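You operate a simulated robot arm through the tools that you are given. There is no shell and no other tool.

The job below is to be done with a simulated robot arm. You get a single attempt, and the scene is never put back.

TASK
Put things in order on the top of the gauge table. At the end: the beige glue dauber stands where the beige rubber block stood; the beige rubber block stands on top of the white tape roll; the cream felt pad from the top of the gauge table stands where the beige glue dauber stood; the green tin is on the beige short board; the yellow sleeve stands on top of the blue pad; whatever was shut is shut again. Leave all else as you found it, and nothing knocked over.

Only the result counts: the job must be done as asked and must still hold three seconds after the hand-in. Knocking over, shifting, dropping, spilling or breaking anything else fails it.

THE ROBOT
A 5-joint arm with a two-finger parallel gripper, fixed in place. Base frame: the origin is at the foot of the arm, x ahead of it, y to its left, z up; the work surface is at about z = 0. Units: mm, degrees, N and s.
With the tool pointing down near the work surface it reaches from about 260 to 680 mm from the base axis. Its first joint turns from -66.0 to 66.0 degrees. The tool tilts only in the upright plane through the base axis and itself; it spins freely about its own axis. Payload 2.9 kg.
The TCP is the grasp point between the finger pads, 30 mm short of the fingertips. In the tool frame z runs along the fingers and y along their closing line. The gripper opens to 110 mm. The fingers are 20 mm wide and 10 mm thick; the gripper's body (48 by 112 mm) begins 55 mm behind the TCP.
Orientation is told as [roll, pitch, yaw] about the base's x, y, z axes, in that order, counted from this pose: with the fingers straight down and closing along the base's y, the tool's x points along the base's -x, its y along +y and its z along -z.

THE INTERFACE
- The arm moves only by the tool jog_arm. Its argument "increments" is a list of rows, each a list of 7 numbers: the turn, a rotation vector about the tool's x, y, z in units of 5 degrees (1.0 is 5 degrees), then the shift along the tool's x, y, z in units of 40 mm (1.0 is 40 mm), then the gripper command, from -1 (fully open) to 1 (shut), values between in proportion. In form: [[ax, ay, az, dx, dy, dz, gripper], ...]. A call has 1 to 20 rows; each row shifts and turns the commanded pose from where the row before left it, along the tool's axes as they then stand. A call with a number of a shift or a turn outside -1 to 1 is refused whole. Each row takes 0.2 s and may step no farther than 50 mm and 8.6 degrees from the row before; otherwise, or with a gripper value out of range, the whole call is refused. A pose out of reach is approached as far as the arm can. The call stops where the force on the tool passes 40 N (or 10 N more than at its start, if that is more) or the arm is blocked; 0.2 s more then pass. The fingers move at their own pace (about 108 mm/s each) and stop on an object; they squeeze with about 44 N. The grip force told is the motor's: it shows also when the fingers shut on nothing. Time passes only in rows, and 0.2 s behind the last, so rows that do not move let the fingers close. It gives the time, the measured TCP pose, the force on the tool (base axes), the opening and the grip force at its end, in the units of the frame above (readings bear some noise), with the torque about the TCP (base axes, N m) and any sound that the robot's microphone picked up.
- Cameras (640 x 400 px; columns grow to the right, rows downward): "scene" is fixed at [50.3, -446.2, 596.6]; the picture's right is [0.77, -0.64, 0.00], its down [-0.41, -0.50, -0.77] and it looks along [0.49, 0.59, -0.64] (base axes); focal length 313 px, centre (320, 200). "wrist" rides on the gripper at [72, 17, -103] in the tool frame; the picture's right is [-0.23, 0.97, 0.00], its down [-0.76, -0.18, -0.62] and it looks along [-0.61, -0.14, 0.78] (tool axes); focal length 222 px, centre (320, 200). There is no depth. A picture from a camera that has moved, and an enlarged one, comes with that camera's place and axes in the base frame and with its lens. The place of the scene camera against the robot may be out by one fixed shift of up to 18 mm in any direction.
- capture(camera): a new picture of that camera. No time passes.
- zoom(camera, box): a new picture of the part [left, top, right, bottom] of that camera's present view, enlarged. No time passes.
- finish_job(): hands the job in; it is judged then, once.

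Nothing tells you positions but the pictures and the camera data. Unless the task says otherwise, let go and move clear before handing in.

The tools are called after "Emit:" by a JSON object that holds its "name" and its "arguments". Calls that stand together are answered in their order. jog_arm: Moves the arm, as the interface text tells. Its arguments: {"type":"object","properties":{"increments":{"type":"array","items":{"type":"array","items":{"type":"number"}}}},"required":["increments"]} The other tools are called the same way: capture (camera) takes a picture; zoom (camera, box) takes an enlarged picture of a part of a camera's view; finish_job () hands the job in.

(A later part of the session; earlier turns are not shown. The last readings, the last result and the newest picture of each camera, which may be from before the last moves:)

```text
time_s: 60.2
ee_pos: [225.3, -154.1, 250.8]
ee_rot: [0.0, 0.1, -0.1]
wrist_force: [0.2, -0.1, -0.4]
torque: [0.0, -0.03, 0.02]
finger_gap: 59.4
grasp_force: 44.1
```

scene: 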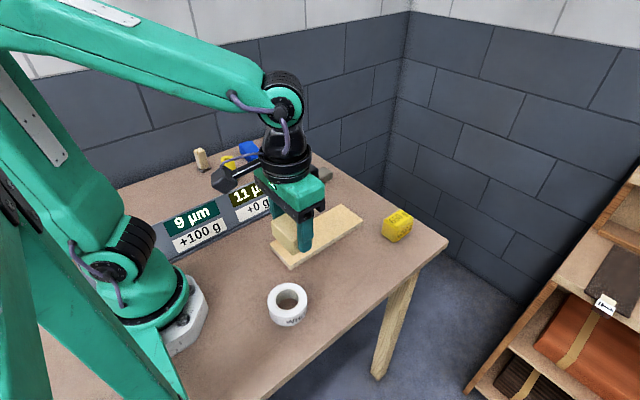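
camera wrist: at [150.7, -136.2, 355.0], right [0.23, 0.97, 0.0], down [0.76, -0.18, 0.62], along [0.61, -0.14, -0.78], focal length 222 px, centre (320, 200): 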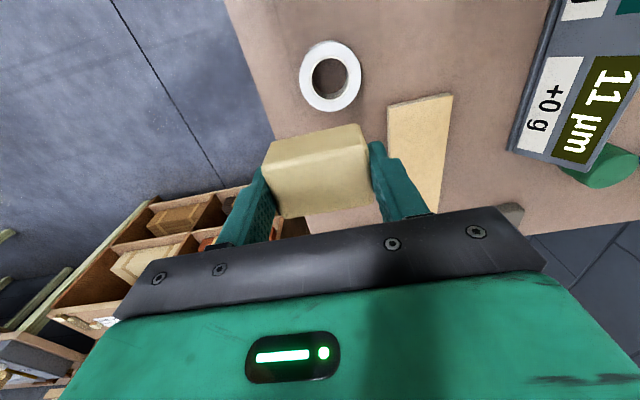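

The tape roll's centre is at about (208.5, -136.7), with 79 mm outer diameter and about 32 mm height. I'll align over it and descend partway, watching whether the arm reports out of reach.

Emit:
{"name": "jog_arm", "arguments": {"increments": [[0, 0, 0, 0.39, 0.44, 0, 1], [0, 0, 0, 0, 0, 0.8, 1], [0, 0, 0, 0, 0, 0.8, 1], [0, 0, 0, 0, 0, 0.8, 1], [0, 0, 0, 0, 0, 0.6, 1], [0, 0, 0, 0, 0, 0, 1]]}}

Emit:
{"name": "jog_arm", "arguments": {"increments": [[0, 0, 0, 0, 0, 0, 1]]}}

Emit:
{"name": "capture", "arguments": {"camera": "wrist"}}

Emit:
{"name": "zoom", "arguments": {"camera": "scene", "box": [210, 190, 370, 340]}}

```text
time_s: 61.6
ee_pos: [205.4, -136.0, 126.3]
ee_rot: [0.0, -0.1, -0.1]
wrist_force: [-0.3, 0.0, -1.0]
torque: [-0.02, 0.01, -0.01]
finger_gap: 58.9
grasp_force: 43.9
```

```text
time_s: 62.0
ee_pos: [206.0, -135.9, 129.2]
ee_rot: [-0.1, 0.0, 0.0]
wrist_force: [1.1, 0.1, -0.2]
torque: [0.02, -0.02, -0.01]
finger_gap: 59.2
grasp_force: 43.5
```

```text
taken
camera wrist: at [133.3, -117.9, 232.4], right [0.23, 0.97, 0.0], down [0.76, -0.18, 0.62], along [0.61, -0.14, -0.78], focal length 222 px, centre (320, 200)
```

wrist: 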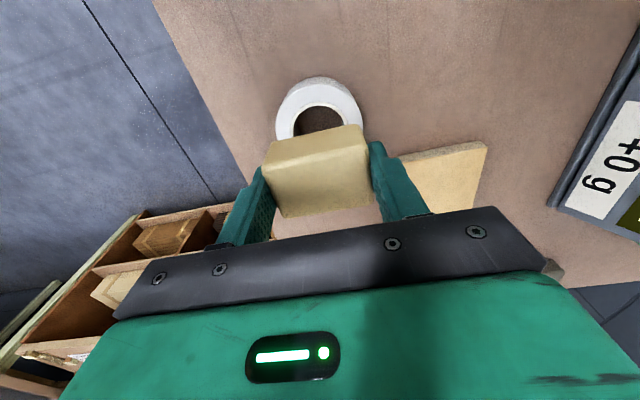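

```text
2.67 times, centred on (290, 265) of scene
camera zoom: at [50.3, -446.2, 596.6], right [0.77, -0.64, 0.0], down [-0.41, -0.5, -0.77], along [0.49, 0.59, -0.64], focal length 834 px, centre (400, 27)
```

zoom: 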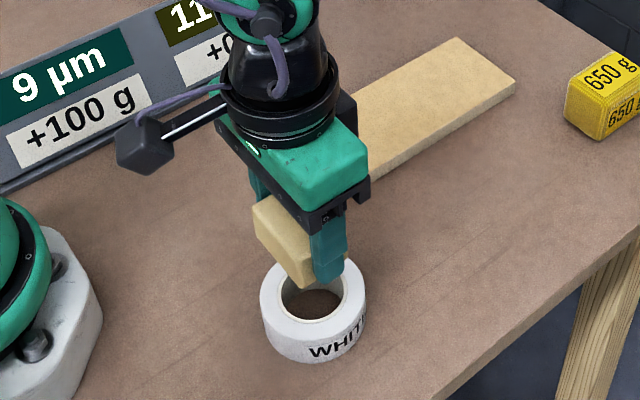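

The position is reachable and the block is level over the roll. I'll nudge +2 mm in x and descend close to the roll's top.

Emit:
{"name": "jog_arm", "arguments": {"increments": [[0, 0, 0, -0.06, 0, 0.5, 1], [0, 0, 0, 0, 0, 0.4, 1], [0, 0, 0, 0, 0, 0.25, 1], [0, 0, 0, 0, 0, 0, 1]]}}

Emit:
{"name": "jog_arm", "arguments": {"increments": [[0, 0, 0, 0, 0, 0, 1]]}}

Emit:
{"name": "zoom", "arguments": {"camera": "scene", "box": [230, 220, 350, 340]}}

Emit:
{"name": "capture", "arguments": {"camera": "wrist"}}

```text
time_s: 63.0
ee_pos: [209.7, -138.3, 81.6]
ee_rot: [0.0, 0.0, 0.0]
wrist_force: [0.7, -0.1, -0.8]
torque: [-0.05, -0.01, -0.02]
finger_gap: 59.3
grasp_force: 43.4
```

```text
time_s: 63.4
ee_pos: [209.1, -138.8, 81.8]
ee_rot: [0.0, 0.0, 0.1]
wrist_force: [1.0, -1.1, 0.2]
torque: [-0.04, -0.01, -0.02]
finger_gap: 59.1
grasp_force: 44.6
```

```text
3.33 times, centred on (290, 280) of scene
camera zoom: at [50.3, -446.2, 596.6], right [0.77, -0.64, 0.0], down [-0.41, -0.5, -0.77], along [0.49, 0.59, -0.64], focal length 1042 px, centre (420, -67)
```

zoom: 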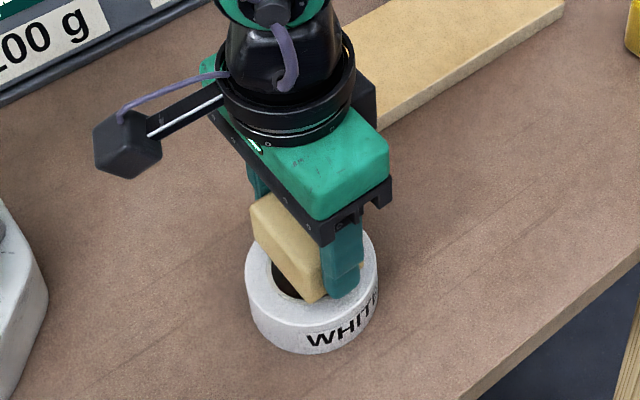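

```text
taken
camera wrist: at [136.8, -119.2, 186.6], right [0.23, 0.97, 0.0], down [0.76, -0.18, 0.62], along [0.61, -0.14, -0.78], focal length 222 px, centre (320, 200)
```

wrist: 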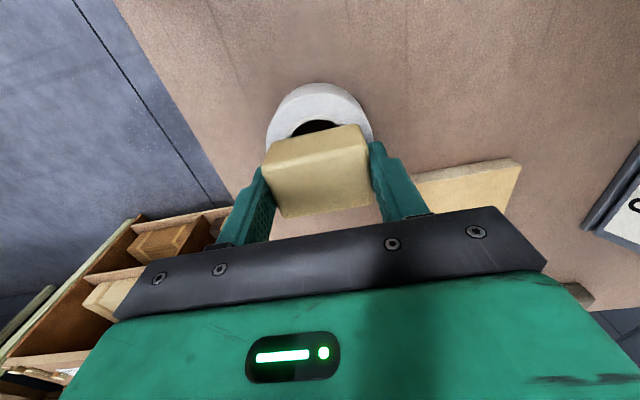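

The block sits squarely over the roll. I'll correct y by +2 mm and step down slowly until I feel contact.

Emit:
{"name": "jog_arm", "arguments": {"increments": [[0, 0, 0, 0.02, 0.05, 0.06, 1], [0, 0, 0, 0, 0, 0.06, 1], [0, 0, 0, 0, 0, 0.06, 1], [0, 0, 0, 0, 0, 0, 1]]}}

Emit:
{"name": "jog_arm", "arguments": {"increments": [[0, 0, 0, 0, 0, 0.03, 1], [0, 0, 0, 0, 0, 0, 1]]}}

Emit:
{"name": "jog_arm", "arguments": {"increments": [[0, 0, 0, 0, 0, 0.03, 1], [0, 0, 0, 0, 0, 0, 1]]}}

```text
time_s: 64.4
ee_pos: [210.0, -135.6, 74.3]
ee_rot: [-0.1, 0.0, 0.0]
wrist_force: [0.0, 0.4, -0.3]
torque: [0.0, 0.03, -0.01]
finger_gap: 59.0
grasp_force: 43.6
```

```text
time_s: 65.0
ee_pos: [208.9, -135.4, 73.5]
ee_rot: [0.0, -0.1, 0.0]
wrist_force: [-0.5, 1.2, -0.2]
torque: [-0.02, 0.01, 0.02]
finger_gap: 59.3
grasp_force: 44.0
```

```text
time_s: 65.6
ee_pos: [209.1, -135.0, 73.2]
ee_rot: [0.0, 0.1, 0.0]
wrist_force: [-0.1, -0.3, 0.1]
torque: [0.0, 0.03, 0.0]
finger_gap: 59.3
grasp_force: 43.7
```

Emit:
{"name": "zoom", "arguments": {"camera": "scene", "box": [255, 250, 325, 330]}}

Emit:
{"name": "jog_arm", "arguments": {"increments": [[0, 0, 0, 0, 0, 0.04, 1], [0, 0, 0, 0, 0, 0, 1]]}}

Emit:
{"name": "jog_arm", "arguments": {"increments": [[0, 0, 0, 0, 0, 0.03, 1], [0, 0, 0, 0, 0, 0, 1]]}}

```text
5.00 times, centred on (290, 290) of scene
camera zoom: at [50.3, -446.2, 596.6], right [0.77, -0.64, 0.0], down [-0.41, -0.5, -0.77], along [0.49, 0.59, -0.64], focal length 1564 px, centre (470, -250)
```

zoom: 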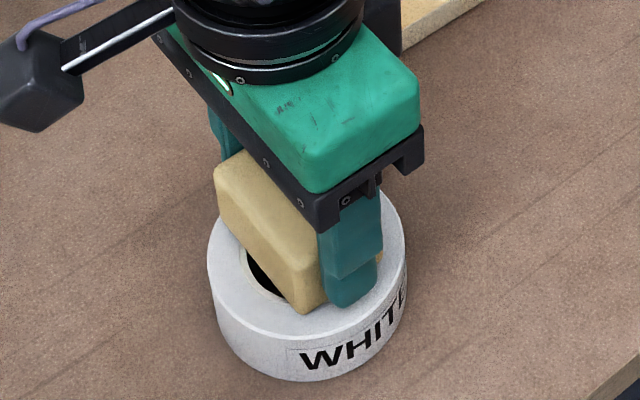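

```text
time_s: 66.2
ee_pos: [209.9, -134.7, 71.2]
ee_rot: [-0.1, 0.1, -0.1]
wrist_force: [-0.3, 0.4, -1.8]
torque: [-0.01, -0.02, 0.02]
finger_gap: 59.3
grasp_force: 44.5
```

```text
time_s: 66.8
ee_pos: [209.0, -135.6, 70.7]
ee_rot: [0.1, 0.0, -0.1]
wrist_force: [-2.7, 3.3, 13.9]
torque: [0.12, 0.1, 0.02]
finger_gap: 59.4
grasp_force: 44.0
stopped in row 2: the force on the tool passed its limit at 41 N (the readings are from after the stop); the commanded pose is now the measured one
```

There is contact at z ≈ 70.7. I'll release gently and then look.

Emit:
{"name": "jog_arm", "arguments": {"increments": [[0, 0, 0, 0, 0, 0, 0.0], [0, 0, 0, 0, 0, 0, -0.4], [0, 0, 0, 0, 0, 0, -0.6]]}}

Emit:
{"name": "zoom", "arguments": {"camera": "scene", "box": [255, 250, 325, 330]}}

Emit:
{"name": "capture", "arguments": {"camera": "wrist"}}

```text
time_s: 67.6
ee_pos: [208.1, -134.3, 69.5]
ee_rot: [0.0, -0.1, 0.1]
wrist_force: [-0.3, -0.4, -0.8]
torque: [0.04, 0.04, 0.0]
finger_gap: 88.2
grasp_force: 0.1
```

```text
5.00 times, centred on (290, 290) of scene
camera zoom: at [50.3, -446.2, 596.6], right [0.77, -0.64, 0.0], down [-0.41, -0.5, -0.77], along [0.49, 0.59, -0.64], focal length 1564 px, centre (470, -250)
```

zoom: 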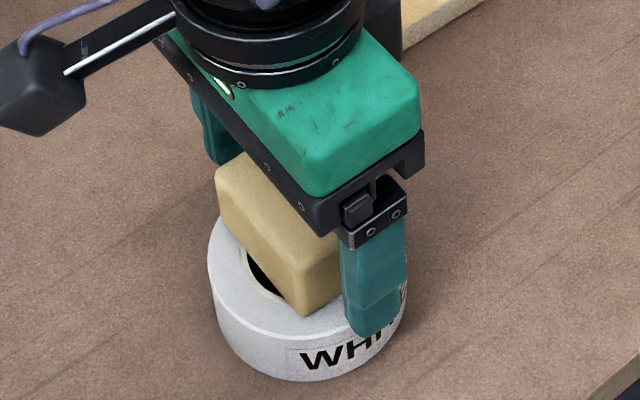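

```text
taken
camera wrist: at [136.8, -116.7, 174.5], right [0.23, 0.97, 0.0], down [0.76, -0.18, 0.62], along [0.61, -0.14, -0.78], focal length 222 px, centre (320, 200)
```

wrist: 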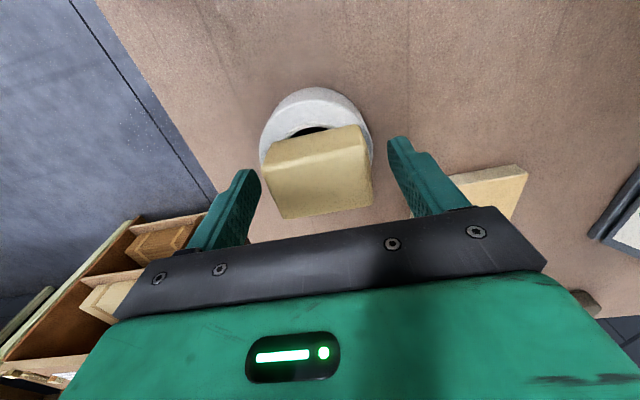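

The block rests level on the roll. I'll open fully and lift straight up.

Emit:
{"name": "jog_arm", "arguments": {"increments": [[0, 0, 0, 0, 0, -0.4, -0.8], [0, 0, 0, 0, 0, -0.5, -1], [0, 0, 0, 0, 0, -0.8, -1], [0, 0, 0, 0, 0, -1, -1], [0, 0, 0, 0, 0, -1, -1], [0, 0, 0, 0, 0, -1, -1], [0, 0, 0, 0, 0, 0, -1]]}}

Emit:
{"name": "capture", "arguments": {"camera": "wrist"}}

Emit:
{"name": "zoom", "arguments": {"camera": "scene", "box": [250, 245, 330, 335]}}

```text
time_s: 69.2
ee_pos: [205.1, -136.2, 259.0]
ee_rot: [0.0, 0.1, 0.0]
wrist_force: [-0.5, -0.3, 0.2]
torque: [-0.01, 0.01, 0.04]
finger_gap: 110.1
grasp_force: 0.0
```

```text
taken
camera wrist: at [133.1, -117.7, 363.4], right [0.23, 0.97, 0.0], down [0.76, -0.18, 0.62], along [0.61, -0.14, -0.78], focal length 222 px, centre (320, 200)
```

wrist: 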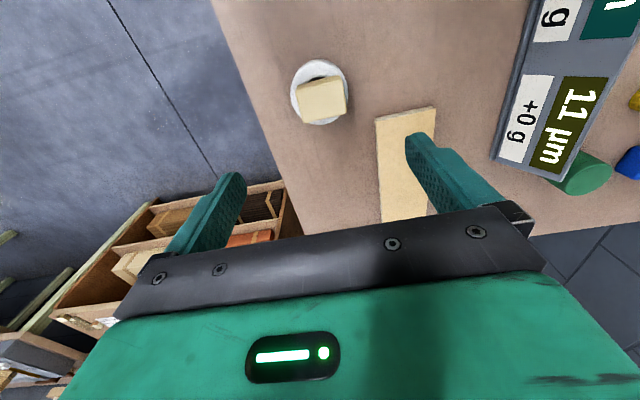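

```text
4.44 times, centred on (290, 290) of scene
camera zoom: at [50.3, -446.2, 596.6], right [0.77, -0.64, 0.0], down [-0.41, -0.5, -0.77], along [0.49, 0.59, -0.64], focal length 1390 px, centre (453, -200)
```

zoom: 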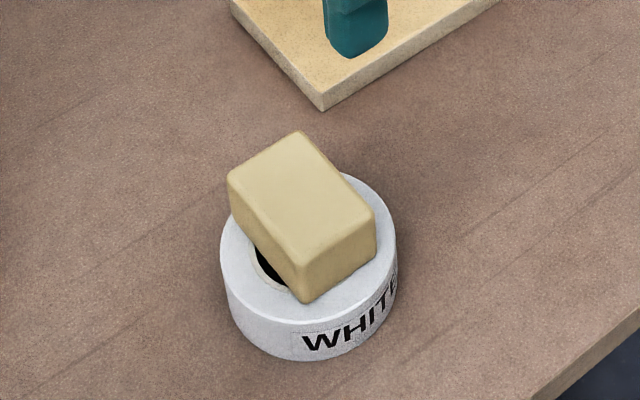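

The rubber block stands on the tape roll. I'll zoom in from above to confirm it's well supported.

Emit:
{"name": "zoom", "arguments": {"camera": "wrist", "box": [270, 40, 370, 140]}}

```text
4.00 times, centred on (320, 90) of wrist
camera zoom: at [133.1, -117.7, 363.4], right [0.23, 0.97, 0.0], down [0.76, -0.18, 0.62], along [0.61, -0.14, -0.78], focal length 888 px, centre (320, 640)
```

zoom: 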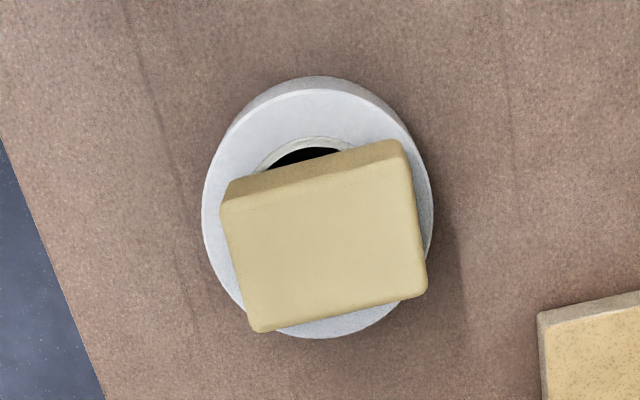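

The rubber block is well supported. Next is the dauber: I'll travel back to the left side, turn the gripper to yaw 90 and look at the dauber from the table side.

Emit:
{"name": "jog_arm", "arguments": {"increments": [[0, 0, 0, -0.6875, 0.567, -0.2, -1], [0, 0, 0, -0.6875, 0.567, -0.2, -1], [0, 0, 0, -0.6875, 0.567, -0.2, -1], [0, 0, 0, -0.6875, 0.567, -0.2, -1], [0, 0, 0, -0.6875, 0.567, -0.2, -1], [0, 0, 0, -0.6875, 0.567, -0.2, -1], [0, 0, 0, 0.1, 1, 0, -1], [0, 0, 0, 0.1, 1, 0, -1], [0, 0, 0, 0.1, 1, 0, -1], [0, 0, 0, 0.1, 1, 0, -1], [0, 0, 0, 0.1, 1, 0, -1], [0, 0, 0, 0.25, 0.9, 0, -1], [0, 0, 0, 0.25, 0.9, 0, -1], [0, 0, 0, 0, 0, 0, -1]]}}

Emit:
{"name": "jog_arm", "arguments": {"increments": [[0, 0, -1, 0, 0, 0, -1], [0, 0, -1, 0, 0, 0, -1], [0, 0, -1, 0, 0, 0, -1], [0, 0, -1, 0, 0, 0, -1], [0, 0, -1, 0, 0, 0, -1], [0, 0, -1, 0, 0, 0, -1], [0, 0, -1, 0, 0, 0, -1], [0, 0, -1, 0, 0, 0, -1], [0, 0, -1, 0, 0, 0, -1], [0, 0, -1, 0, 0, 0, -1], [0, 0, -1, 0, 0, 0, -1], [0, 0, -1, 0, 0, 0, -1], [0, 0, -1, 0, 0, 0, -1], [0, 0, -1, 0, 0, 0, -1], [0, 0, -1, 0, 0, 0, -1], [0, 0, -1, 0, 0, 0, -1], [0, 0, -1, 0, 0, 0, -1], [0, 0, -1, 0, 0, 0, -1], [0, 0, 0, 0, 0, 0, -1]]}}

Emit:
{"name": "capture", "arguments": {"camera": "wrist"}}

```text
time_s: 72.2
ee_pos: [335.0, 272.9, 304.9]
ee_rot: [0.0, 0.0, 0.1]
wrist_force: [-0.1, -0.3, 0.4]
torque: [0.04, -0.01, -0.02]
finger_gap: 110.0
grasp_force: 0.1
```

```text
time_s: 76.2
ee_pos: [334.6, 272.7, 305.5]
ee_rot: [-0.1, 0.0, 90.1]
wrist_force: [0.2, 0.6, -0.5]
torque: [-0.01, -0.05, 0.0]
finger_gap: 110.2
grasp_force: 0.0
```

```text
taken
camera wrist: at [317.1, 202.0, 409.6], right [-0.97, 0.23, 0.0], down [0.18, 0.76, 0.62], along [0.14, 0.61, -0.78], focal length 222 px, centre (320, 200)
```

wrist: 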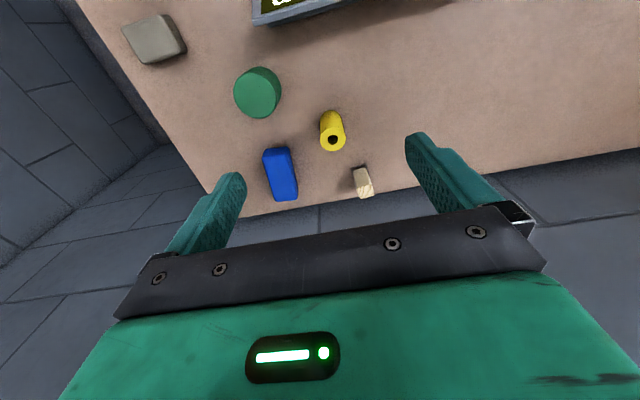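

This view shows the taupe pad, tin, sleeve, blue pad and dauber together. I'll zoom in to measure each.

Emit:
{"name": "zoom", "arguments": {"camera": "wrist", "box": [300, 90, 420, 210]}}

Emit:
{"name": "zoom", "arguments": {"camera": "wrist", "box": [220, 50, 320, 210]}}

```text
3.33 times, centred on (360, 150) of wrist
camera zoom: at [317.1, 202.0, 409.6], right [-0.97, 0.23, 0.0], down [0.18, 0.76, 0.62], along [0.14, 0.61, -0.78], focal length 740 px, centre (187, 367)
```

zoom: 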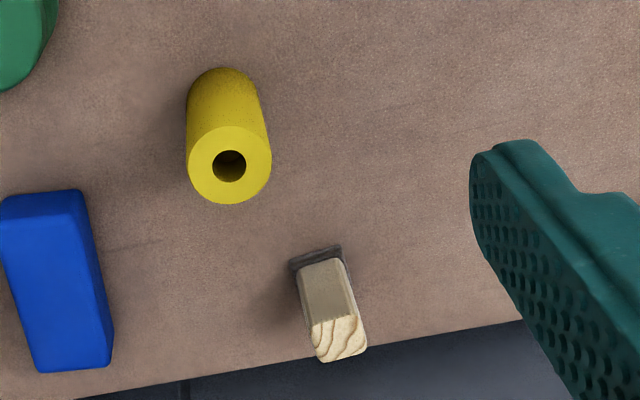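

```text
2.50 times, centred on (270, 130) of wrist
camera zoom: at [317.1, 202.0, 409.6], right [-0.97, 0.23, 0.0], down [0.18, 0.76, 0.62], along [0.14, 0.61, -0.78], focal length 555 px, centre (445, 375)
```

zoom: 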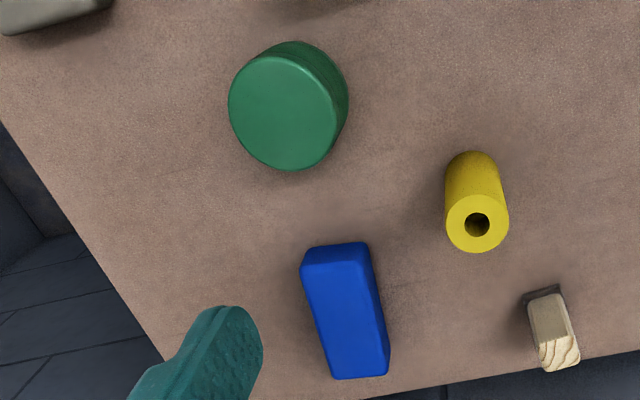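

The dauber is centred at about (291, 462) with a 36×32 mm foot and 73 mm height. The sleeve is at (329, 343), the blue pad at (449.5, 423) and the tin near (430, 263). I'll move above the dauber with the fingers closing along x.

Emit:
{"name": "jog_arm", "arguments": {"increments": [[0, 0, 0, -0.676, 0.156, 0.62, -1], [0, 0, 0, -0.676, 0.156, 0.62, -1], [0, 0, 0, -0.676, 0.156, 0.62, -1], [0, 0, 0, -0.676, 0.156, 0.62, -1], [0, 0, 0, -0.676, 0.156, 0.62, -1], [0, 0, 0, -0.676, 0.156, 0.62, -1], [0, 0, 0, -0.676, 0.156, 0.62, -1], [0, 0, 0, 0, 0, 0, -1]]}}

Emit:
{"name": "jog_arm", "arguments": {"increments": [[0, 0, 0, 0, 0, 0, -1]]}}

Emit:
{"name": "capture", "arguments": {"camera": "wrist"}}

Emit:
{"name": "zoom", "arguments": {"camera": "scene", "box": [140, 80, 260, 190]}}

```text
time_s: 78.0
ee_pos: [291.5, 463.7, 132.2]
ee_rot: [0.0, 0.0, 90.0]
wrist_force: [-0.1, 1.0, 0.4]
torque: [-0.02, 0.02, 0.02]
finger_gap: 109.9
grasp_force: 0.1
```

```text
time_s: 78.4
ee_pos: [292.3, 462.3, 132.7]
ee_rot: [-0.1, -0.1, 90.1]
wrist_force: [0.9, -0.5, -0.2]
torque: [-0.01, 0.03, -0.04]
finger_gap: 110.0
grasp_force: 0.1
```

```text
taken
camera wrist: at [274.6, 391.9, 236.7], right [-0.97, 0.23, 0.0], down [0.18, 0.76, 0.62], along [0.14, 0.61, -0.78], focal length 222 px, centre (320, 200)
```

wrist: 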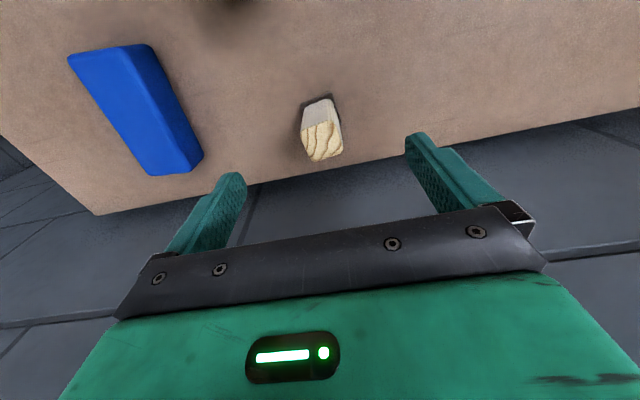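

```text
3.64 times, centred on (200, 135) of scene
camera zoom: at [50.3, -446.2, 596.6], right [0.77, -0.64, 0.0], down [-0.41, -0.5, -0.77], along [0.49, 0.59, -0.64], focal length 1137 px, centre (756, 436)
```

zoom: 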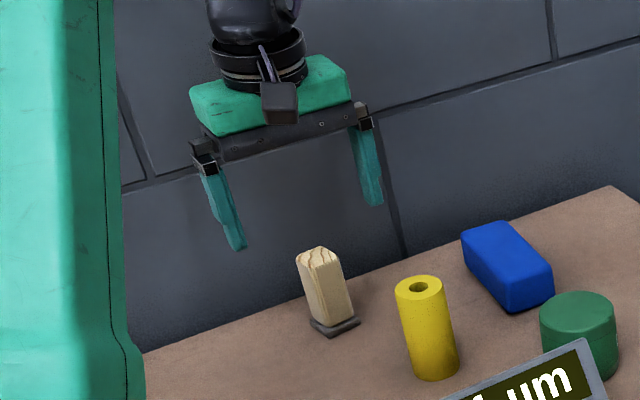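

I'll zoom in to verify the dauber's offset relative to the fingers.

Emit:
{"name": "zoom", "arguments": {"camera": "wrist", "box": [280, 80, 370, 170]}}

```text
4.44 times, centred on (325, 125) of wrist
camera zoom: at [274.6, 391.9, 236.7], right [-0.97, 0.23, 0.0], down [0.18, 0.76, 0.62], along [0.14, 0.61, -0.78], focal length 987 px, centre (298, 533)
```

zoom: 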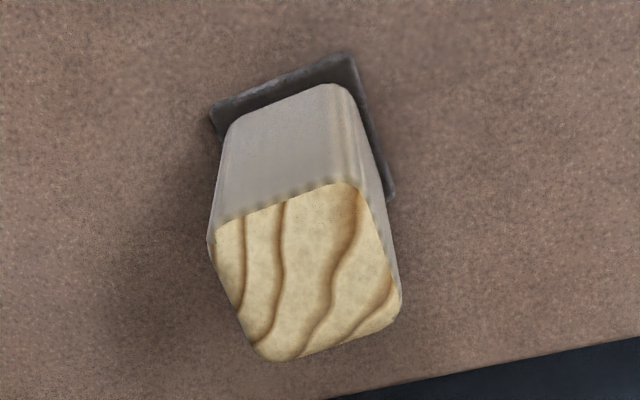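

The dauber is centred at (290, 461) and rotated about 5°. I'll match that rotation, go down with the fingertips above its foot, and grasp.

Emit:
{"name": "jog_arm", "arguments": {"increments": [[0, 0, -1, 0.04, 0.05, 0, -1], [0, 0, 0, 0, 0, 0.68, -1], [0, 0, 0, 0, 0, 0.68, -1], [0, 0, 0, 0, 0, 0.68, -1], [0, 0, 0, 0, 0, 0, -1]]}}

Emit:
{"name": "capture", "arguments": {"camera": "wrist"}}

Emit:
{"name": "zoom", "arguments": {"camera": "scene", "box": [150, 100, 250, 190]}}

```text
time_s: 79.6
ee_pos: [286.5, 460.5, 51.3]
ee_rot: [0.1, 0.1, 95.0]
wrist_force: [0.6, 0.1, 1.7]
torque: [0.0, 0.0, -0.01]
finger_gap: 110.3
grasp_force: 0.0
```

```text
taken
camera wrist: at [275.3, 388.5, 154.9], right [-0.99, 0.14, 0.0], down [0.11, 0.77, 0.62], along [0.09, 0.62, -0.78], focal length 222 px, centre (320, 200)
```

wrist: 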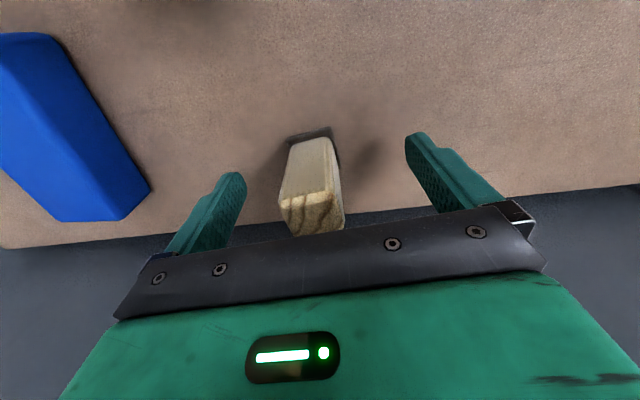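

```text
4.44 times, centred on (200, 145) of scene
camera zoom: at [50.3, -446.2, 596.6], right [0.77, -0.64, 0.0], down [-0.41, -0.5, -0.77], along [0.49, 0.59, -0.64], focal length 1390 px, centre (853, 444)
```

zoom: 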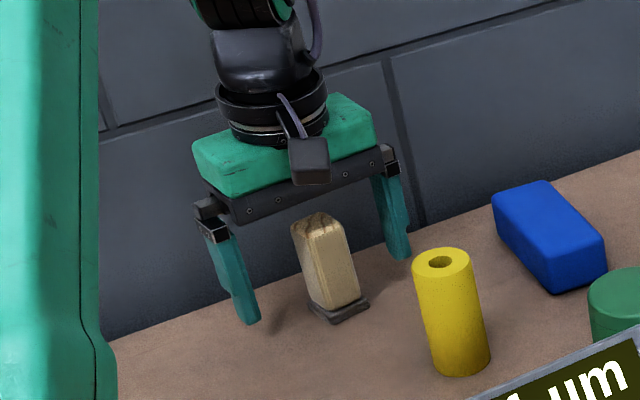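

I'll take another reading to refine the centring before closing.

Emit:
{"name": "jog_arm", "arguments": {"increments": [[0, 0, 0, 0, 0, 0, -1]]}}

Emit:
{"name": "jog_arm", "arguments": {"increments": [[0, 0, 0, 0, 0, 0, -1]]}}

Emit:
{"name": "zoom", "arguments": {"camera": "wrist", "box": [190, 110, 470, 250]}}

```text
time_s: 80.0
ee_pos: [286.0, 460.5, 50.3]
ee_rot: [0.0, -0.1, 95.1]
wrist_force: [0.5, 0.4, -0.3]
torque: [-0.03, -0.02, -0.03]
finger_gap: 109.9
grasp_force: 0.1
```

```text
time_s: 80.4
ee_pos: [286.9, 460.0, 51.7]
ee_rot: [0.0, 0.1, 95.0]
wrist_force: [-0.6, -0.3, -0.2]
torque: [0.0, -0.01, -0.01]
finger_gap: 109.9
grasp_force: 0.0
```

```text
2.29 times, centred on (330, 180) of wrist
camera zoom: at [275.4, 388.5, 155.1], right [-0.99, 0.14, 0.0], down [0.11, 0.77, 0.62], along [0.09, 0.62, -0.78], focal length 508 px, centre (297, 246)
```

zoom: 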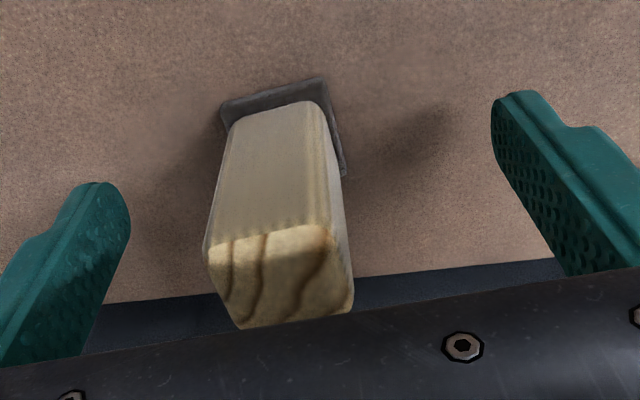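

The dauber is about 3.5 mm to the +x side of the gripper's centre. I'll shift by that amount and then close.

Emit:
{"name": "jog_arm", "arguments": {"increments": [[0, 0, 0, -0.02, -0.085, 0, -1], [0, 0, 0, 0, 0, 0, -1], [0, 0, 0, 0, 0, 0, 0.2], [0, 0, 0, 0, 0, 0, 1], [0, 0, 0, 0, 0, 0, 1], [0, 0, 0, 0, 0, 0, 1]]}}

Emit:
{"name": "zoom", "arguments": {"camera": "scene", "box": [150, 100, 250, 190]}}

```text
time_s: 81.8
ee_pos: [291.2, 462.1, 51.6]
ee_rot: [0.0, 0.0, 95.0]
wrist_force: [-0.2, -0.3, 1.0]
torque: [0.02, -0.01, -0.04]
finger_gap: 29.3
grasp_force: 44.0
```

```text
4.44 times, centred on (200, 145) of scene
camera zoom: at [50.3, -446.2, 596.6], right [0.77, -0.64, 0.0], down [-0.41, -0.5, -0.77], along [0.49, 0.59, -0.64], focal length 1390 px, centre (853, 444)
```

zoom: 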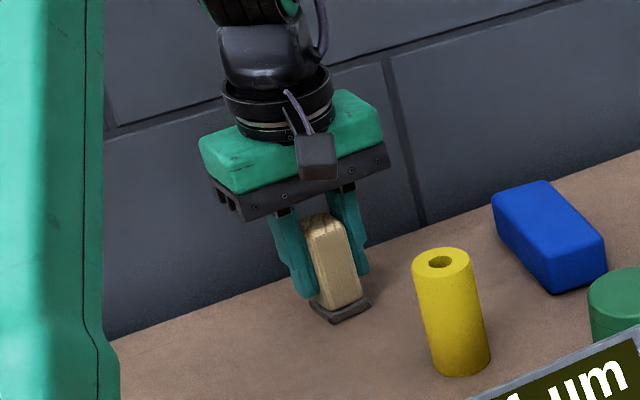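

I have the dauber, with a 29 mm gap. I'll lift it and carry it to where the rubber block stood, (209.5, 303.3).

Emit:
{"name": "jog_arm", "arguments": {"increments": [[0, 0, 0, 0, 0, -0.3, 1], [0, 0, 0, 0, 0, -0.6, 1], [0, 0, 0, 0, 0, -0.9, 1], [0, 0, 0, 0, 0, -0.9, 1], [0, 0, 0, 0, 0, 0, 1]]}}

Emit:
{"name": "zoom", "arguments": {"camera": "scene", "box": [130, 80, 260, 190]}}

Emit:
{"name": "jog_arm", "arguments": {"increments": [[0, 0, 0, 0.755, 0.475, 0, 1], [0, 0, 0, 0.755, 0.475, 0, 1], [0, 0, 0, 0.755, 0.475, 0, 1], [0, 0, 0, 0.755, 0.475, 0, 1], [0, 0, 0, 0.755, 0.475, 0, 1], [0, 0, 0, 0, 0, 0, 1]]}}

Emit:
{"name": "jog_arm", "arguments": {"increments": [[0, 0, 0, 0, 0, 0, 1]]}}

Emit:
{"name": "zoom", "arguments": {"camera": "scene", "box": [130, 80, 260, 210]}}

Emit:
{"name": "capture", "arguments": {"camera": "wrist"}}

```text
time_s: 83.0
ee_pos: [291.1, 460.5, 157.6]
ee_rot: [0.0, 0.0, 95.0]
wrist_force: [0.3, 0.0, 0.3]
torque: [-0.02, 0.0, 0.01]
finger_gap: 28.9
grasp_force: 44.2
```

```text
3.64 times, centred on (195, 135) of scene
camera zoom: at [50.3, -446.2, 596.6], right [0.77, -0.64, 0.0], down [-0.41, -0.5, -0.77], along [0.49, 0.59, -0.64], focal length 1137 px, centre (774, 436)
```

zoom: 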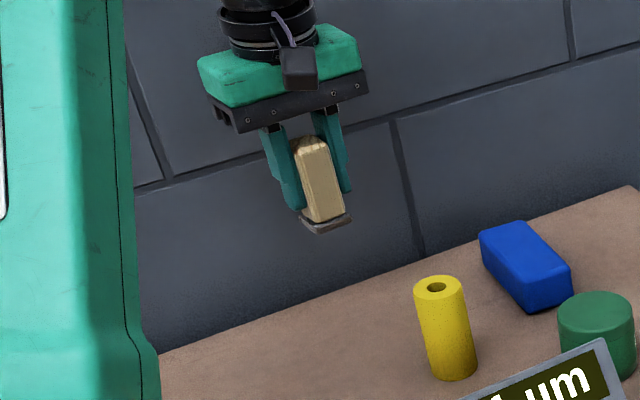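

```text
time_s: 84.4
ee_pos: [210.8, 300.1, 159.0]
ee_rot: [0.0, -0.1, 95.0]
wrist_force: [0.2, -0.7, -0.8]
torque: [0.0, 0.01, -0.04]
finger_gap: 29.1
grasp_force: 44.1
```

```text
time_s: 84.8
ee_pos: [211.1, 300.9, 160.8]
ee_rot: [-0.1, 0.0, 95.0]
wrist_force: [-0.3, -0.2, -0.1]
torque: [0.01, -0.03, 0.03]
finger_gap: 29.2
grasp_force: 43.5
```

```text
3.08 times, centred on (195, 145) of scene
camera zoom: at [50.3, -446.2, 596.6], right [0.77, -0.64, 0.0], down [-0.41, -0.5, -0.77], along [0.49, 0.59, -0.64], focal length 962 px, centre (705, 369)
```

zoom: 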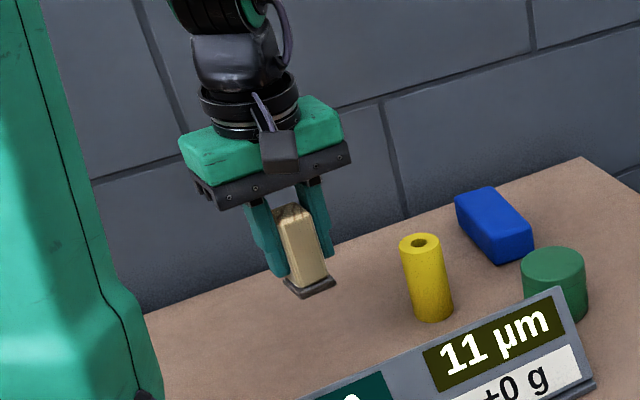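

```text
taken
camera wrist: at [199.8, 228.6, 264.3], right [-0.99, 0.14, 0.0], down [0.11, 0.77, 0.62], along [0.09, 0.62, -0.78], focal length 222 px, centre (320, 200)
```

wrist: 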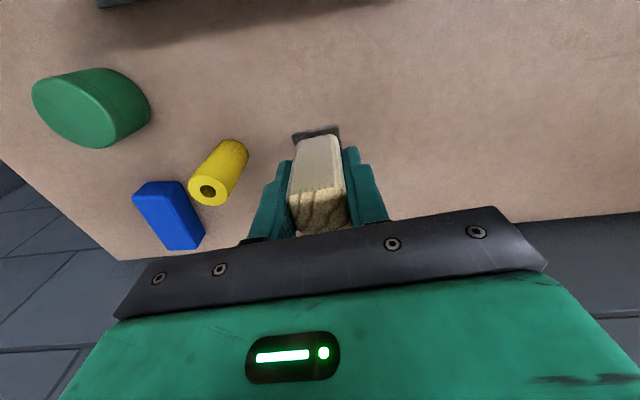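

The dauber is held upright above the spot. I'll correct by a few mm and descend partway, then re-check.

Emit:
{"name": "jog_arm", "arguments": {"increments": [[0, 0, 0, -0.07, 0.03, 0.7, 1], [0, 0, 0, 0, 0, 0.7, 1], [0, 0, 0, 0, 0, 0.6, 1], [0, 0, 0, 0, 0, 0.2, 1], [0, 0, 0, 0, 0, 0, 1]]}}

Emit:
{"name": "jog_arm", "arguments": {"increments": [[0, 0, 0, 0, 0, 0, 1]]}}

Emit:
{"name": "zoom", "arguments": {"camera": "scene", "box": [150, 110, 250, 210]}}

```text
time_s: 86.0
ee_pos: [209.7, 305.3, 71.2]
ee_rot: [0.0, 0.0, 95.0]
wrist_force: [0.0, 0.6, -1.4]
torque: [-0.01, 0.0, 0.02]
finger_gap: 29.2
grasp_force: 43.6
```

```text
time_s: 86.4
ee_pos: [209.5, 305.5, 70.2]
ee_rot: [0.1, 0.0, 95.0]
wrist_force: [0.0, 0.9, 0.4]
torque: [0.0, -0.02, 0.02]
finger_gap: 29.2
grasp_force: 43.5
```

```text
4.00 times, centred on (200, 160) of scene
camera zoom: at [50.3, -446.2, 596.6], right [0.77, -0.64, 0.0], down [-0.41, -0.5, -0.77], along [0.49, 0.59, -0.64], focal length 1251 px, centre (800, 360)
```

zoom: 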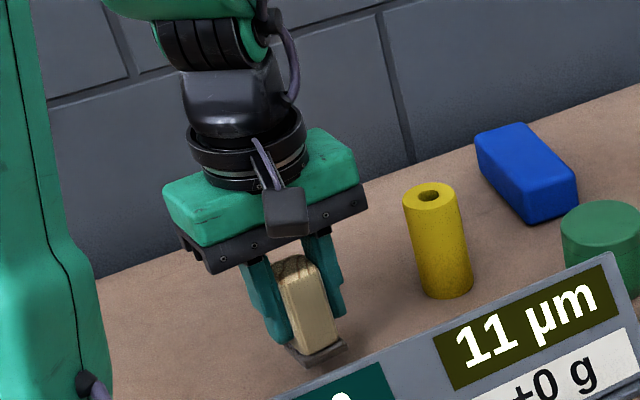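

I'm at (209.6, 305.4, 70.7). I'll shift −2 mm in y and lower slowly to contact.

Emit:
{"name": "jog_arm", "arguments": {"increments": [[0, 0, 0, 0.05, 0, 0.2, 1], [0, 0, 0, 0, 0, 0.15, 1], [0, 0, 0, 0, 0, 0, 1]]}}

Emit:
{"name": "jog_arm", "arguments": {"increments": [[0, 0, 0, 0, 0, 0.06, 1], [0, 0, 0, 0, 0, 0, 1]]}}

```text
time_s: 87.2
ee_pos: [209.3, 303.1, 56.3]
ee_rot: [0.0, -0.1, 95.1]
wrist_force: [0.6, 0.1, -0.3]
torque: [0.0, 0.0, 0.0]
finger_gap: 29.4
grasp_force: 44.2
```

```text
time_s: 87.8
ee_pos: [209.6, 303.2, 54.6]
ee_rot: [0.0, 0.0, 94.9]
wrist_force: [-0.2, 0.3, -0.4]
torque: [-0.01, 0.05, -0.02]
finger_gap: 29.2
grasp_force: 43.3
```

Emit:
{"name": "jog_arm", "arguments": {"increments": [[0, 0, 0, 0, 0, 0.04, 1], [0, 0, 0, 0, 0, 0, 1]]}}

Emit:
{"name": "jog_arm", "arguments": {"increments": [[0, 0, 0, 0, 0, 0.025, 1], [0, 0, 0, 0, 0, 0, 1]]}}

```text
time_s: 88.4
ee_pos: [209.0, 303.2, 53.0]
ee_rot: [0.1, 0.0, 95.0]
wrist_force: [-0.2, 0.2, -1.0]
torque: [-0.02, 0.02, 0.01]
finger_gap: 29.5
grasp_force: 43.6
```

```text
time_s: 89.0
ee_pos: [209.1, 303.0, 53.3]
ee_rot: [0.0, 0.0, 95.0]
wrist_force: [1.1, 0.2, 0.3]
torque: [0.01, -0.02, -0.03]
finger_gap: 29.1
grasp_force: 43.6
```

There's no contact yet. I'll keep going in small steps.

Emit:
{"name": "jog_arm", "arguments": {"increments": [[0, 0, 0, 0, 0, 0.03, 1], [0, 0, 0, 0, 0, 0, 1]]}}

Emit:
{"name": "jog_arm", "arguments": {"increments": [[0, 0, 0, 0, 0, 0.02, 1], [0, 0, 0, 0, 0, 0, 1]]}}

```text
time_s: 89.6
ee_pos: [209.9, 301.4, 51.5]
ee_rot: [0.1, 0.0, 95.0]
wrist_force: [0.4, -0.4, 0.1]
torque: [0.03, 0.01, 0.02]
finger_gap: 29.4
grasp_force: 43.7
```

```text
time_s: 90.2
ee_pos: [210.1, 302.9, 51.5]
ee_rot: [0.0, 0.0, 94.8]
wrist_force: [2.6, -9.0, 20.2]
torque: [-0.47, -0.14, -0.04]
finger_gap: 29.0
grasp_force: 44.6
```

Contact is made. I'll release slowly and check that it stands.

Emit:
{"name": "jog_arm", "arguments": {"increments": [[0, 0, 0, 0, 0, -0.01, 1], [0, 0, 0, 0, 0, 0, 0.35], [0, 0, 0, 0, 0, 0, 0], [0, 0, 0, 0, 0, 0, -0.5], [0, 0, 0, 0, 0, 0, -1], [0, 0, 0, 0, 0, 0, -1]]}}

Emit:
{"name": "zoom", "arguments": {"camera": "scene", "box": [150, 110, 250, 210]}}

Emit:
{"name": "capture", "arguments": {"camera": "wrist"}}

```text
time_s: 91.6
ee_pos: [209.4, 302.4, 49.8]
ee_rot: [0.0, 0.1, 94.9]
wrist_force: [-1.0, 0.1, -0.3]
torque: [-0.03, 0.0, 0.02]
finger_gap: 110.3
grasp_force: 0.0
```

```text
4.00 times, centred on (200, 160) of scene
camera zoom: at [50.3, -446.2, 596.6], right [0.77, -0.64, 0.0], down [-0.41, -0.5, -0.77], along [0.49, 0.59, -0.64], focal length 1251 px, centre (800, 360)
```

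zoom: 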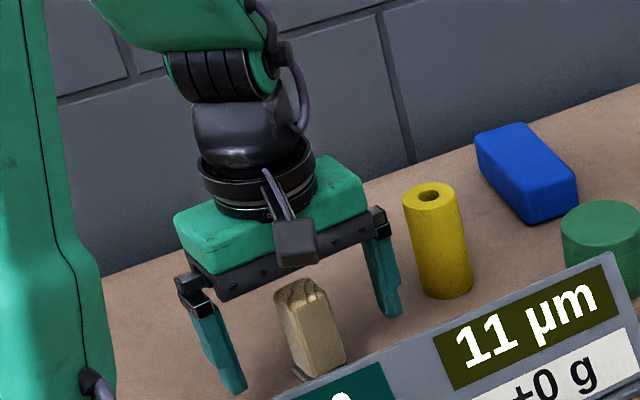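

```text
taken
camera wrist: at [199.0, 230.7, 154.5], right [-0.99, 0.14, 0.0], down [0.11, 0.77, 0.62], along [0.09, 0.62, -0.78], focal length 222 px, centre (320, 200)
```

wrist: 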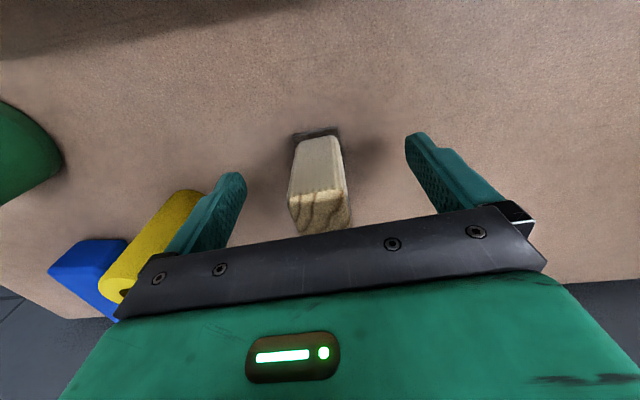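

The dauber stands where the rubber block stood. I'll lift clear, then go to the felt pad (the taupe block with the cream sole) at about (547, 165.5), keeping yaw 90.

Emit:
{"name": "jog_arm", "arguments": {"increments": [[0, 0, 0, 0, 0, -0.5, -1], [0, 0, 0, 0, 0, -0.9, -1], [0, 0, 0, 0, 0, -1, -1], [0, 0, 0, 0, 0, -1, -1], [0, 0, 0.98, 0, 0, -0.5, -1], [0, 0, 0, 0, 0, 0, -1]]}}

Emit:
{"name": "zoom", "arguments": {"camera": "scene", "box": [150, 130, 250, 210]}}

Emit:
{"name": "capture", "arguments": {"camera": "wrist"}}

```text
time_s: 93.0
ee_pos: [209.6, 304.4, 206.2]
ee_rot: [0.0, 0.0, 90.1]
wrist_force: [-0.1, -0.6, -0.2]
torque: [-0.02, -0.02, 0.05]
finger_gap: 110.0
grasp_force: 0.1
```

```text
5.00 times, centred on (200, 170) of scene
camera zoom: at [50.3, -446.2, 596.6], right [0.77, -0.64, 0.0], down [-0.41, -0.5, -0.77], along [0.49, 0.59, -0.64], focal length 1564 px, centre (920, 350)
```

zoom: 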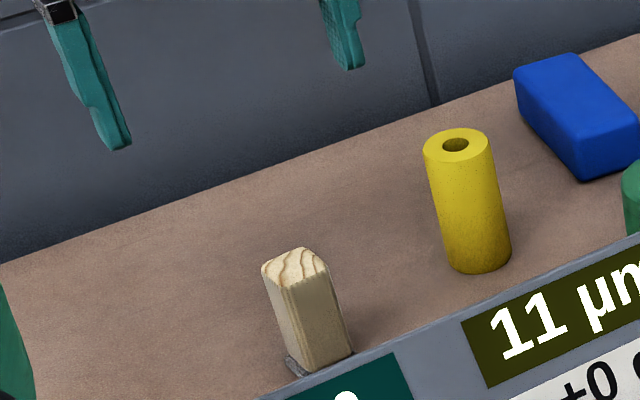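

```text
taken
camera wrist: at [191.8, 232.8, 310.7], right [-0.97, 0.23, 0.0], down [0.18, 0.76, 0.62], along [0.14, 0.61, -0.78], focal length 222 px, centre (320, 200)
```

wrist: 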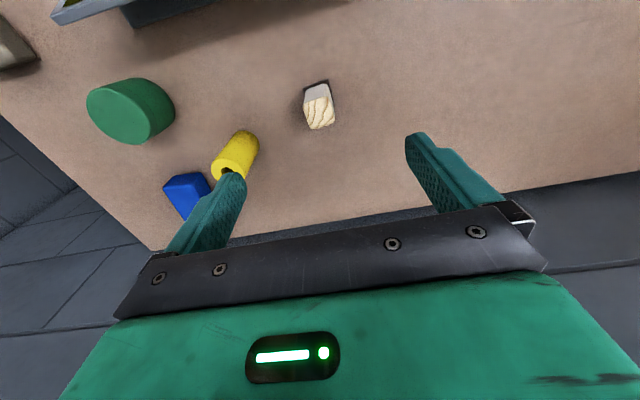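

The dauber is upright in its new place. Next I'll move above the felt pad.

Emit:
{"name": "jog_arm", "arguments": {"increments": [[0, 0, 0, 0.3475, -0.8435, 0, -1], [0, 0, 0, 0.3475, -0.8435, 0, -1], [0, 0, 0, 0.3475, -0.8435, 0, -1], [0, 0, 0, 0.3475, -0.8435, 0, -1], [0, 0, 0, 0.3475, -0.8435, 0, -1], [0, 0, 0, 0.3475, -0.8435, 0, -1], [0, 0, 0, 0.3475, -0.8435, 0, -1], [0, 0, 0, 0.3475, -0.8435, 0, -1], [0, 0, 0, 0.3475, -0.8435, 0, -1], [0, 0, 0, 0.3475, -0.8435, 0, -1], [0, 0, 0, 0, 0, 1, -1], [0, 0, 0, 0, 0, 1, -1], [0, 0, 0, 0, 0, 0, -1]]}}

Emit:
{"name": "jog_arm", "arguments": {"increments": [[0, 0, 0, 0, 0, 0, -1]]}}

Emit:
{"name": "capture", "arguments": {"camera": "wrist"}}

Emit:
{"name": "zoom", "arguments": {"camera": "scene", "box": [260, 90, 400, 200]}}

```text
time_s: 95.8
ee_pos: [545.7, 163.9, 127.0]
ee_rot: [0.1, -0.1, 90.1]
wrist_force: [-0.2, 0.0, -0.7]
torque: [-0.02, -0.02, -0.01]
finger_gap: 109.8
grasp_force: 0.1
```

```text
time_s: 96.2
ee_pos: [545.6, 164.6, 127.9]
ee_rot: [0.0, 0.1, 90.2]
wrist_force: [-1.4, -0.1, -0.6]
torque: [0.03, 0.03, 0.01]
finger_gap: 109.8
grasp_force: 0.0
```

```text
taken
camera wrist: at [528.9, 93.9, 231.7], right [-0.97, 0.23, 0.0], down [0.18, 0.76, 0.62], along [0.14, 0.61, -0.78], focal length 222 px, centre (320, 200)
```

wrist: 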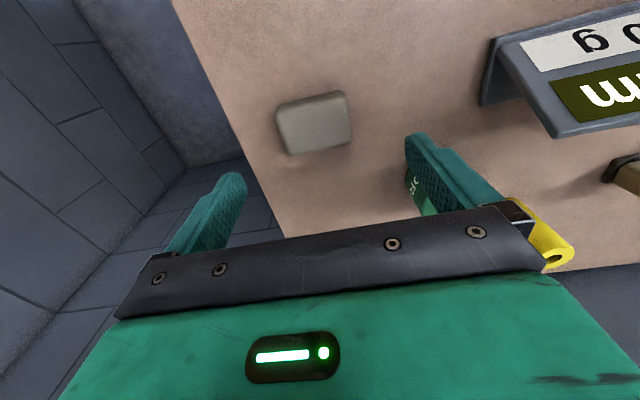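

```text
3.64 times, centred on (330, 145) of scene
camera zoom: at [50.3, -446.2, 596.6], right [0.77, -0.64, 0.0], down [-0.41, -0.5, -0.77], along [0.49, 0.59, -0.64], focal length 1137 px, centre (284, 400)
```

zoom: 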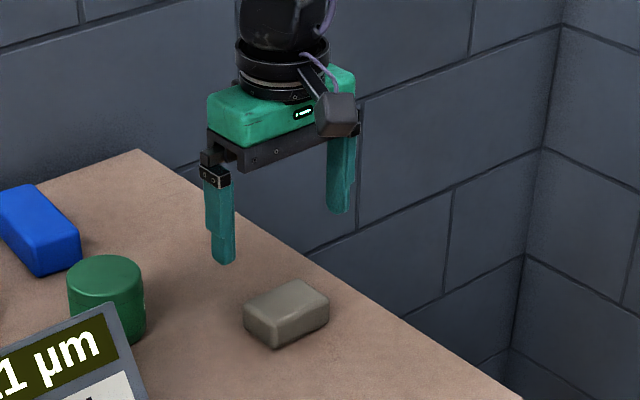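

The felt pad is centred at about (549.5, 165). I'll shift +3.5 mm in x, go down and grasp.

Emit:
{"name": "jog_arm", "arguments": {"increments": [[0, 0, 0, -0.01, -0.09, 0.7, -1], [0, 0, 0, 0, 0, 0.7, -1], [0, 0, 0, 0, 0, 0.7, -1], [0, 0, 0, 0, 0, 0.15, -1], [0, 0, 0, 0, 0, 0, -1]]}}

Emit:
{"name": "capture", "arguments": {"camera": "wrist"}}

Emit:
{"name": "zoom", "arguments": {"camera": "scene", "box": [260, 100, 380, 200]}}

```text
time_s: 97.4
ee_pos: [549.7, 166.2, 33.0]
ee_rot: [0.0, 0.0, 90.1]
wrist_force: [1.1, 0.6, -0.2]
torque: [-0.02, -0.01, -0.01]
finger_gap: 110.0
grasp_force: 0.1
```

```text
taken
camera wrist: at [532.6, 94.4, 138.3], right [-0.97, 0.23, 0.0], down [0.18, 0.76, 0.62], along [0.14, 0.61, -0.78], focal length 222 px, centre (320, 200)
```

wrist: 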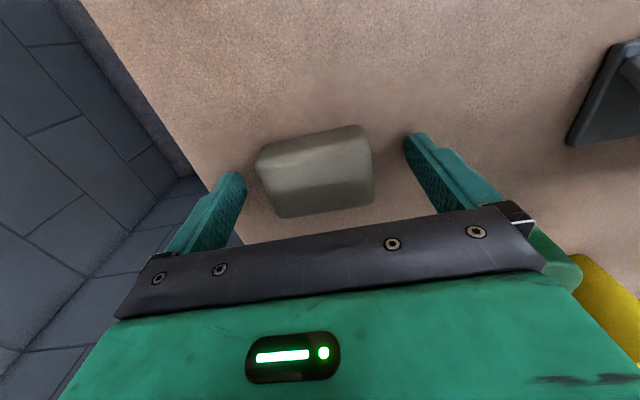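

```text
4.00 times, centred on (320, 150) of scene
camera zoom: at [50.3, -446.2, 596.6], right [0.77, -0.64, 0.0], down [-0.41, -0.5, -0.77], along [0.49, 0.59, -0.64], focal length 1251 px, centre (320, 400)
```

zoom: 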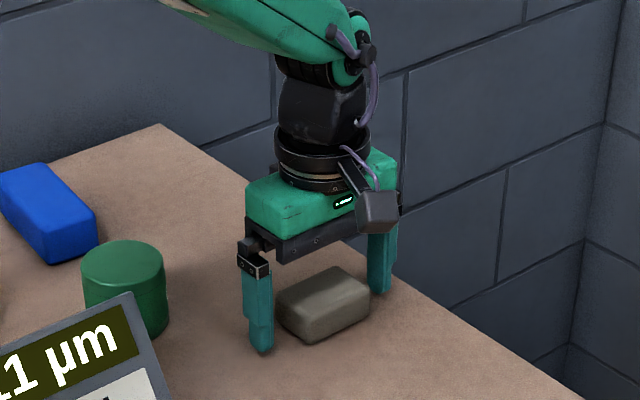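

The fingers straddle the pad. I'll close, lift it, then look at its sole again before carrying it.

Emit:
{"name": "jog_arm", "arguments": {"increments": [[0, 0, 0, 0, 0, 0, 1], [0, 0, 0, 0, 0, 0, 1], [0, 0, 0, 0, 0, 0, 1], [0, 0, 0, 0, 0, -0.3, 1], [0, 0, 0, 0, 0, -0.7, 1], [0, 0, 0, 0, 0, -1, 1], [0, 0, 0, 0, 0, -1, 1], [0, 0, 0, 0, 0, -0.3, 1], [0, 0, 0, 0, 0, 0, 1]]}}

Emit:
{"name": "zoom", "arguments": {"camera": "scene", "box": [285, 110, 365, 180]}}

Emit:
{"name": "zoom", "arguments": {"camera": "scene", "box": [308, 128, 340, 158]}}

```text
time_s: 99.4
ee_pos: [553.2, 162.9, 167.5]
ee_rot: [0.0, 0.0, 90.1]
wrist_force: [-0.7, 0.0, -0.2]
torque: [0.02, -0.02, -0.03]
finger_gap: 62.9
grasp_force: 44.2
```

```text
5.71 times, centred on (325, 145) of scene
camera zoom: at [50.3, -446.2, 596.6], right [0.77, -0.64, 0.0], down [-0.41, -0.5, -0.77], along [0.49, 0.59, -0.64], focal length 1787 px, centre (291, 514)
```

zoom: 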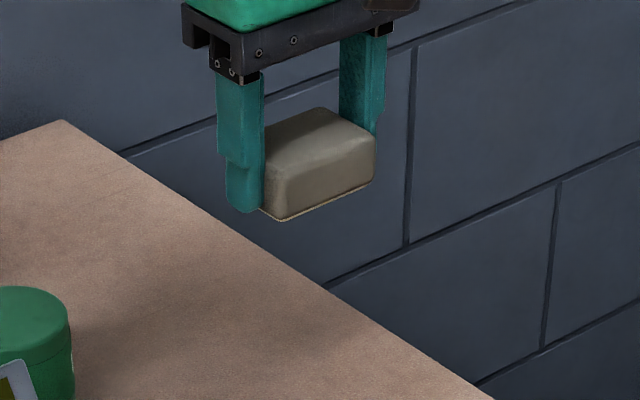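

```text
13.33 times, centred on (324, 143) of scene
camera zoom: at [50.3, -446.2, 596.6], right [0.77, -0.64, 0.0], down [-0.41, -0.5, -0.77], along [0.49, 0.59, -0.64], focal length 4169 px, centre (267, 960)
```

zoom: 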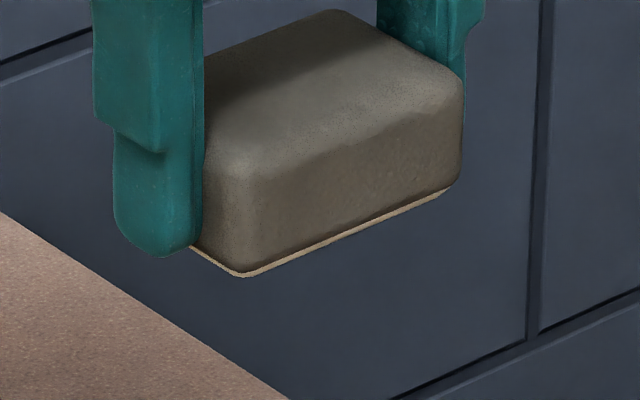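

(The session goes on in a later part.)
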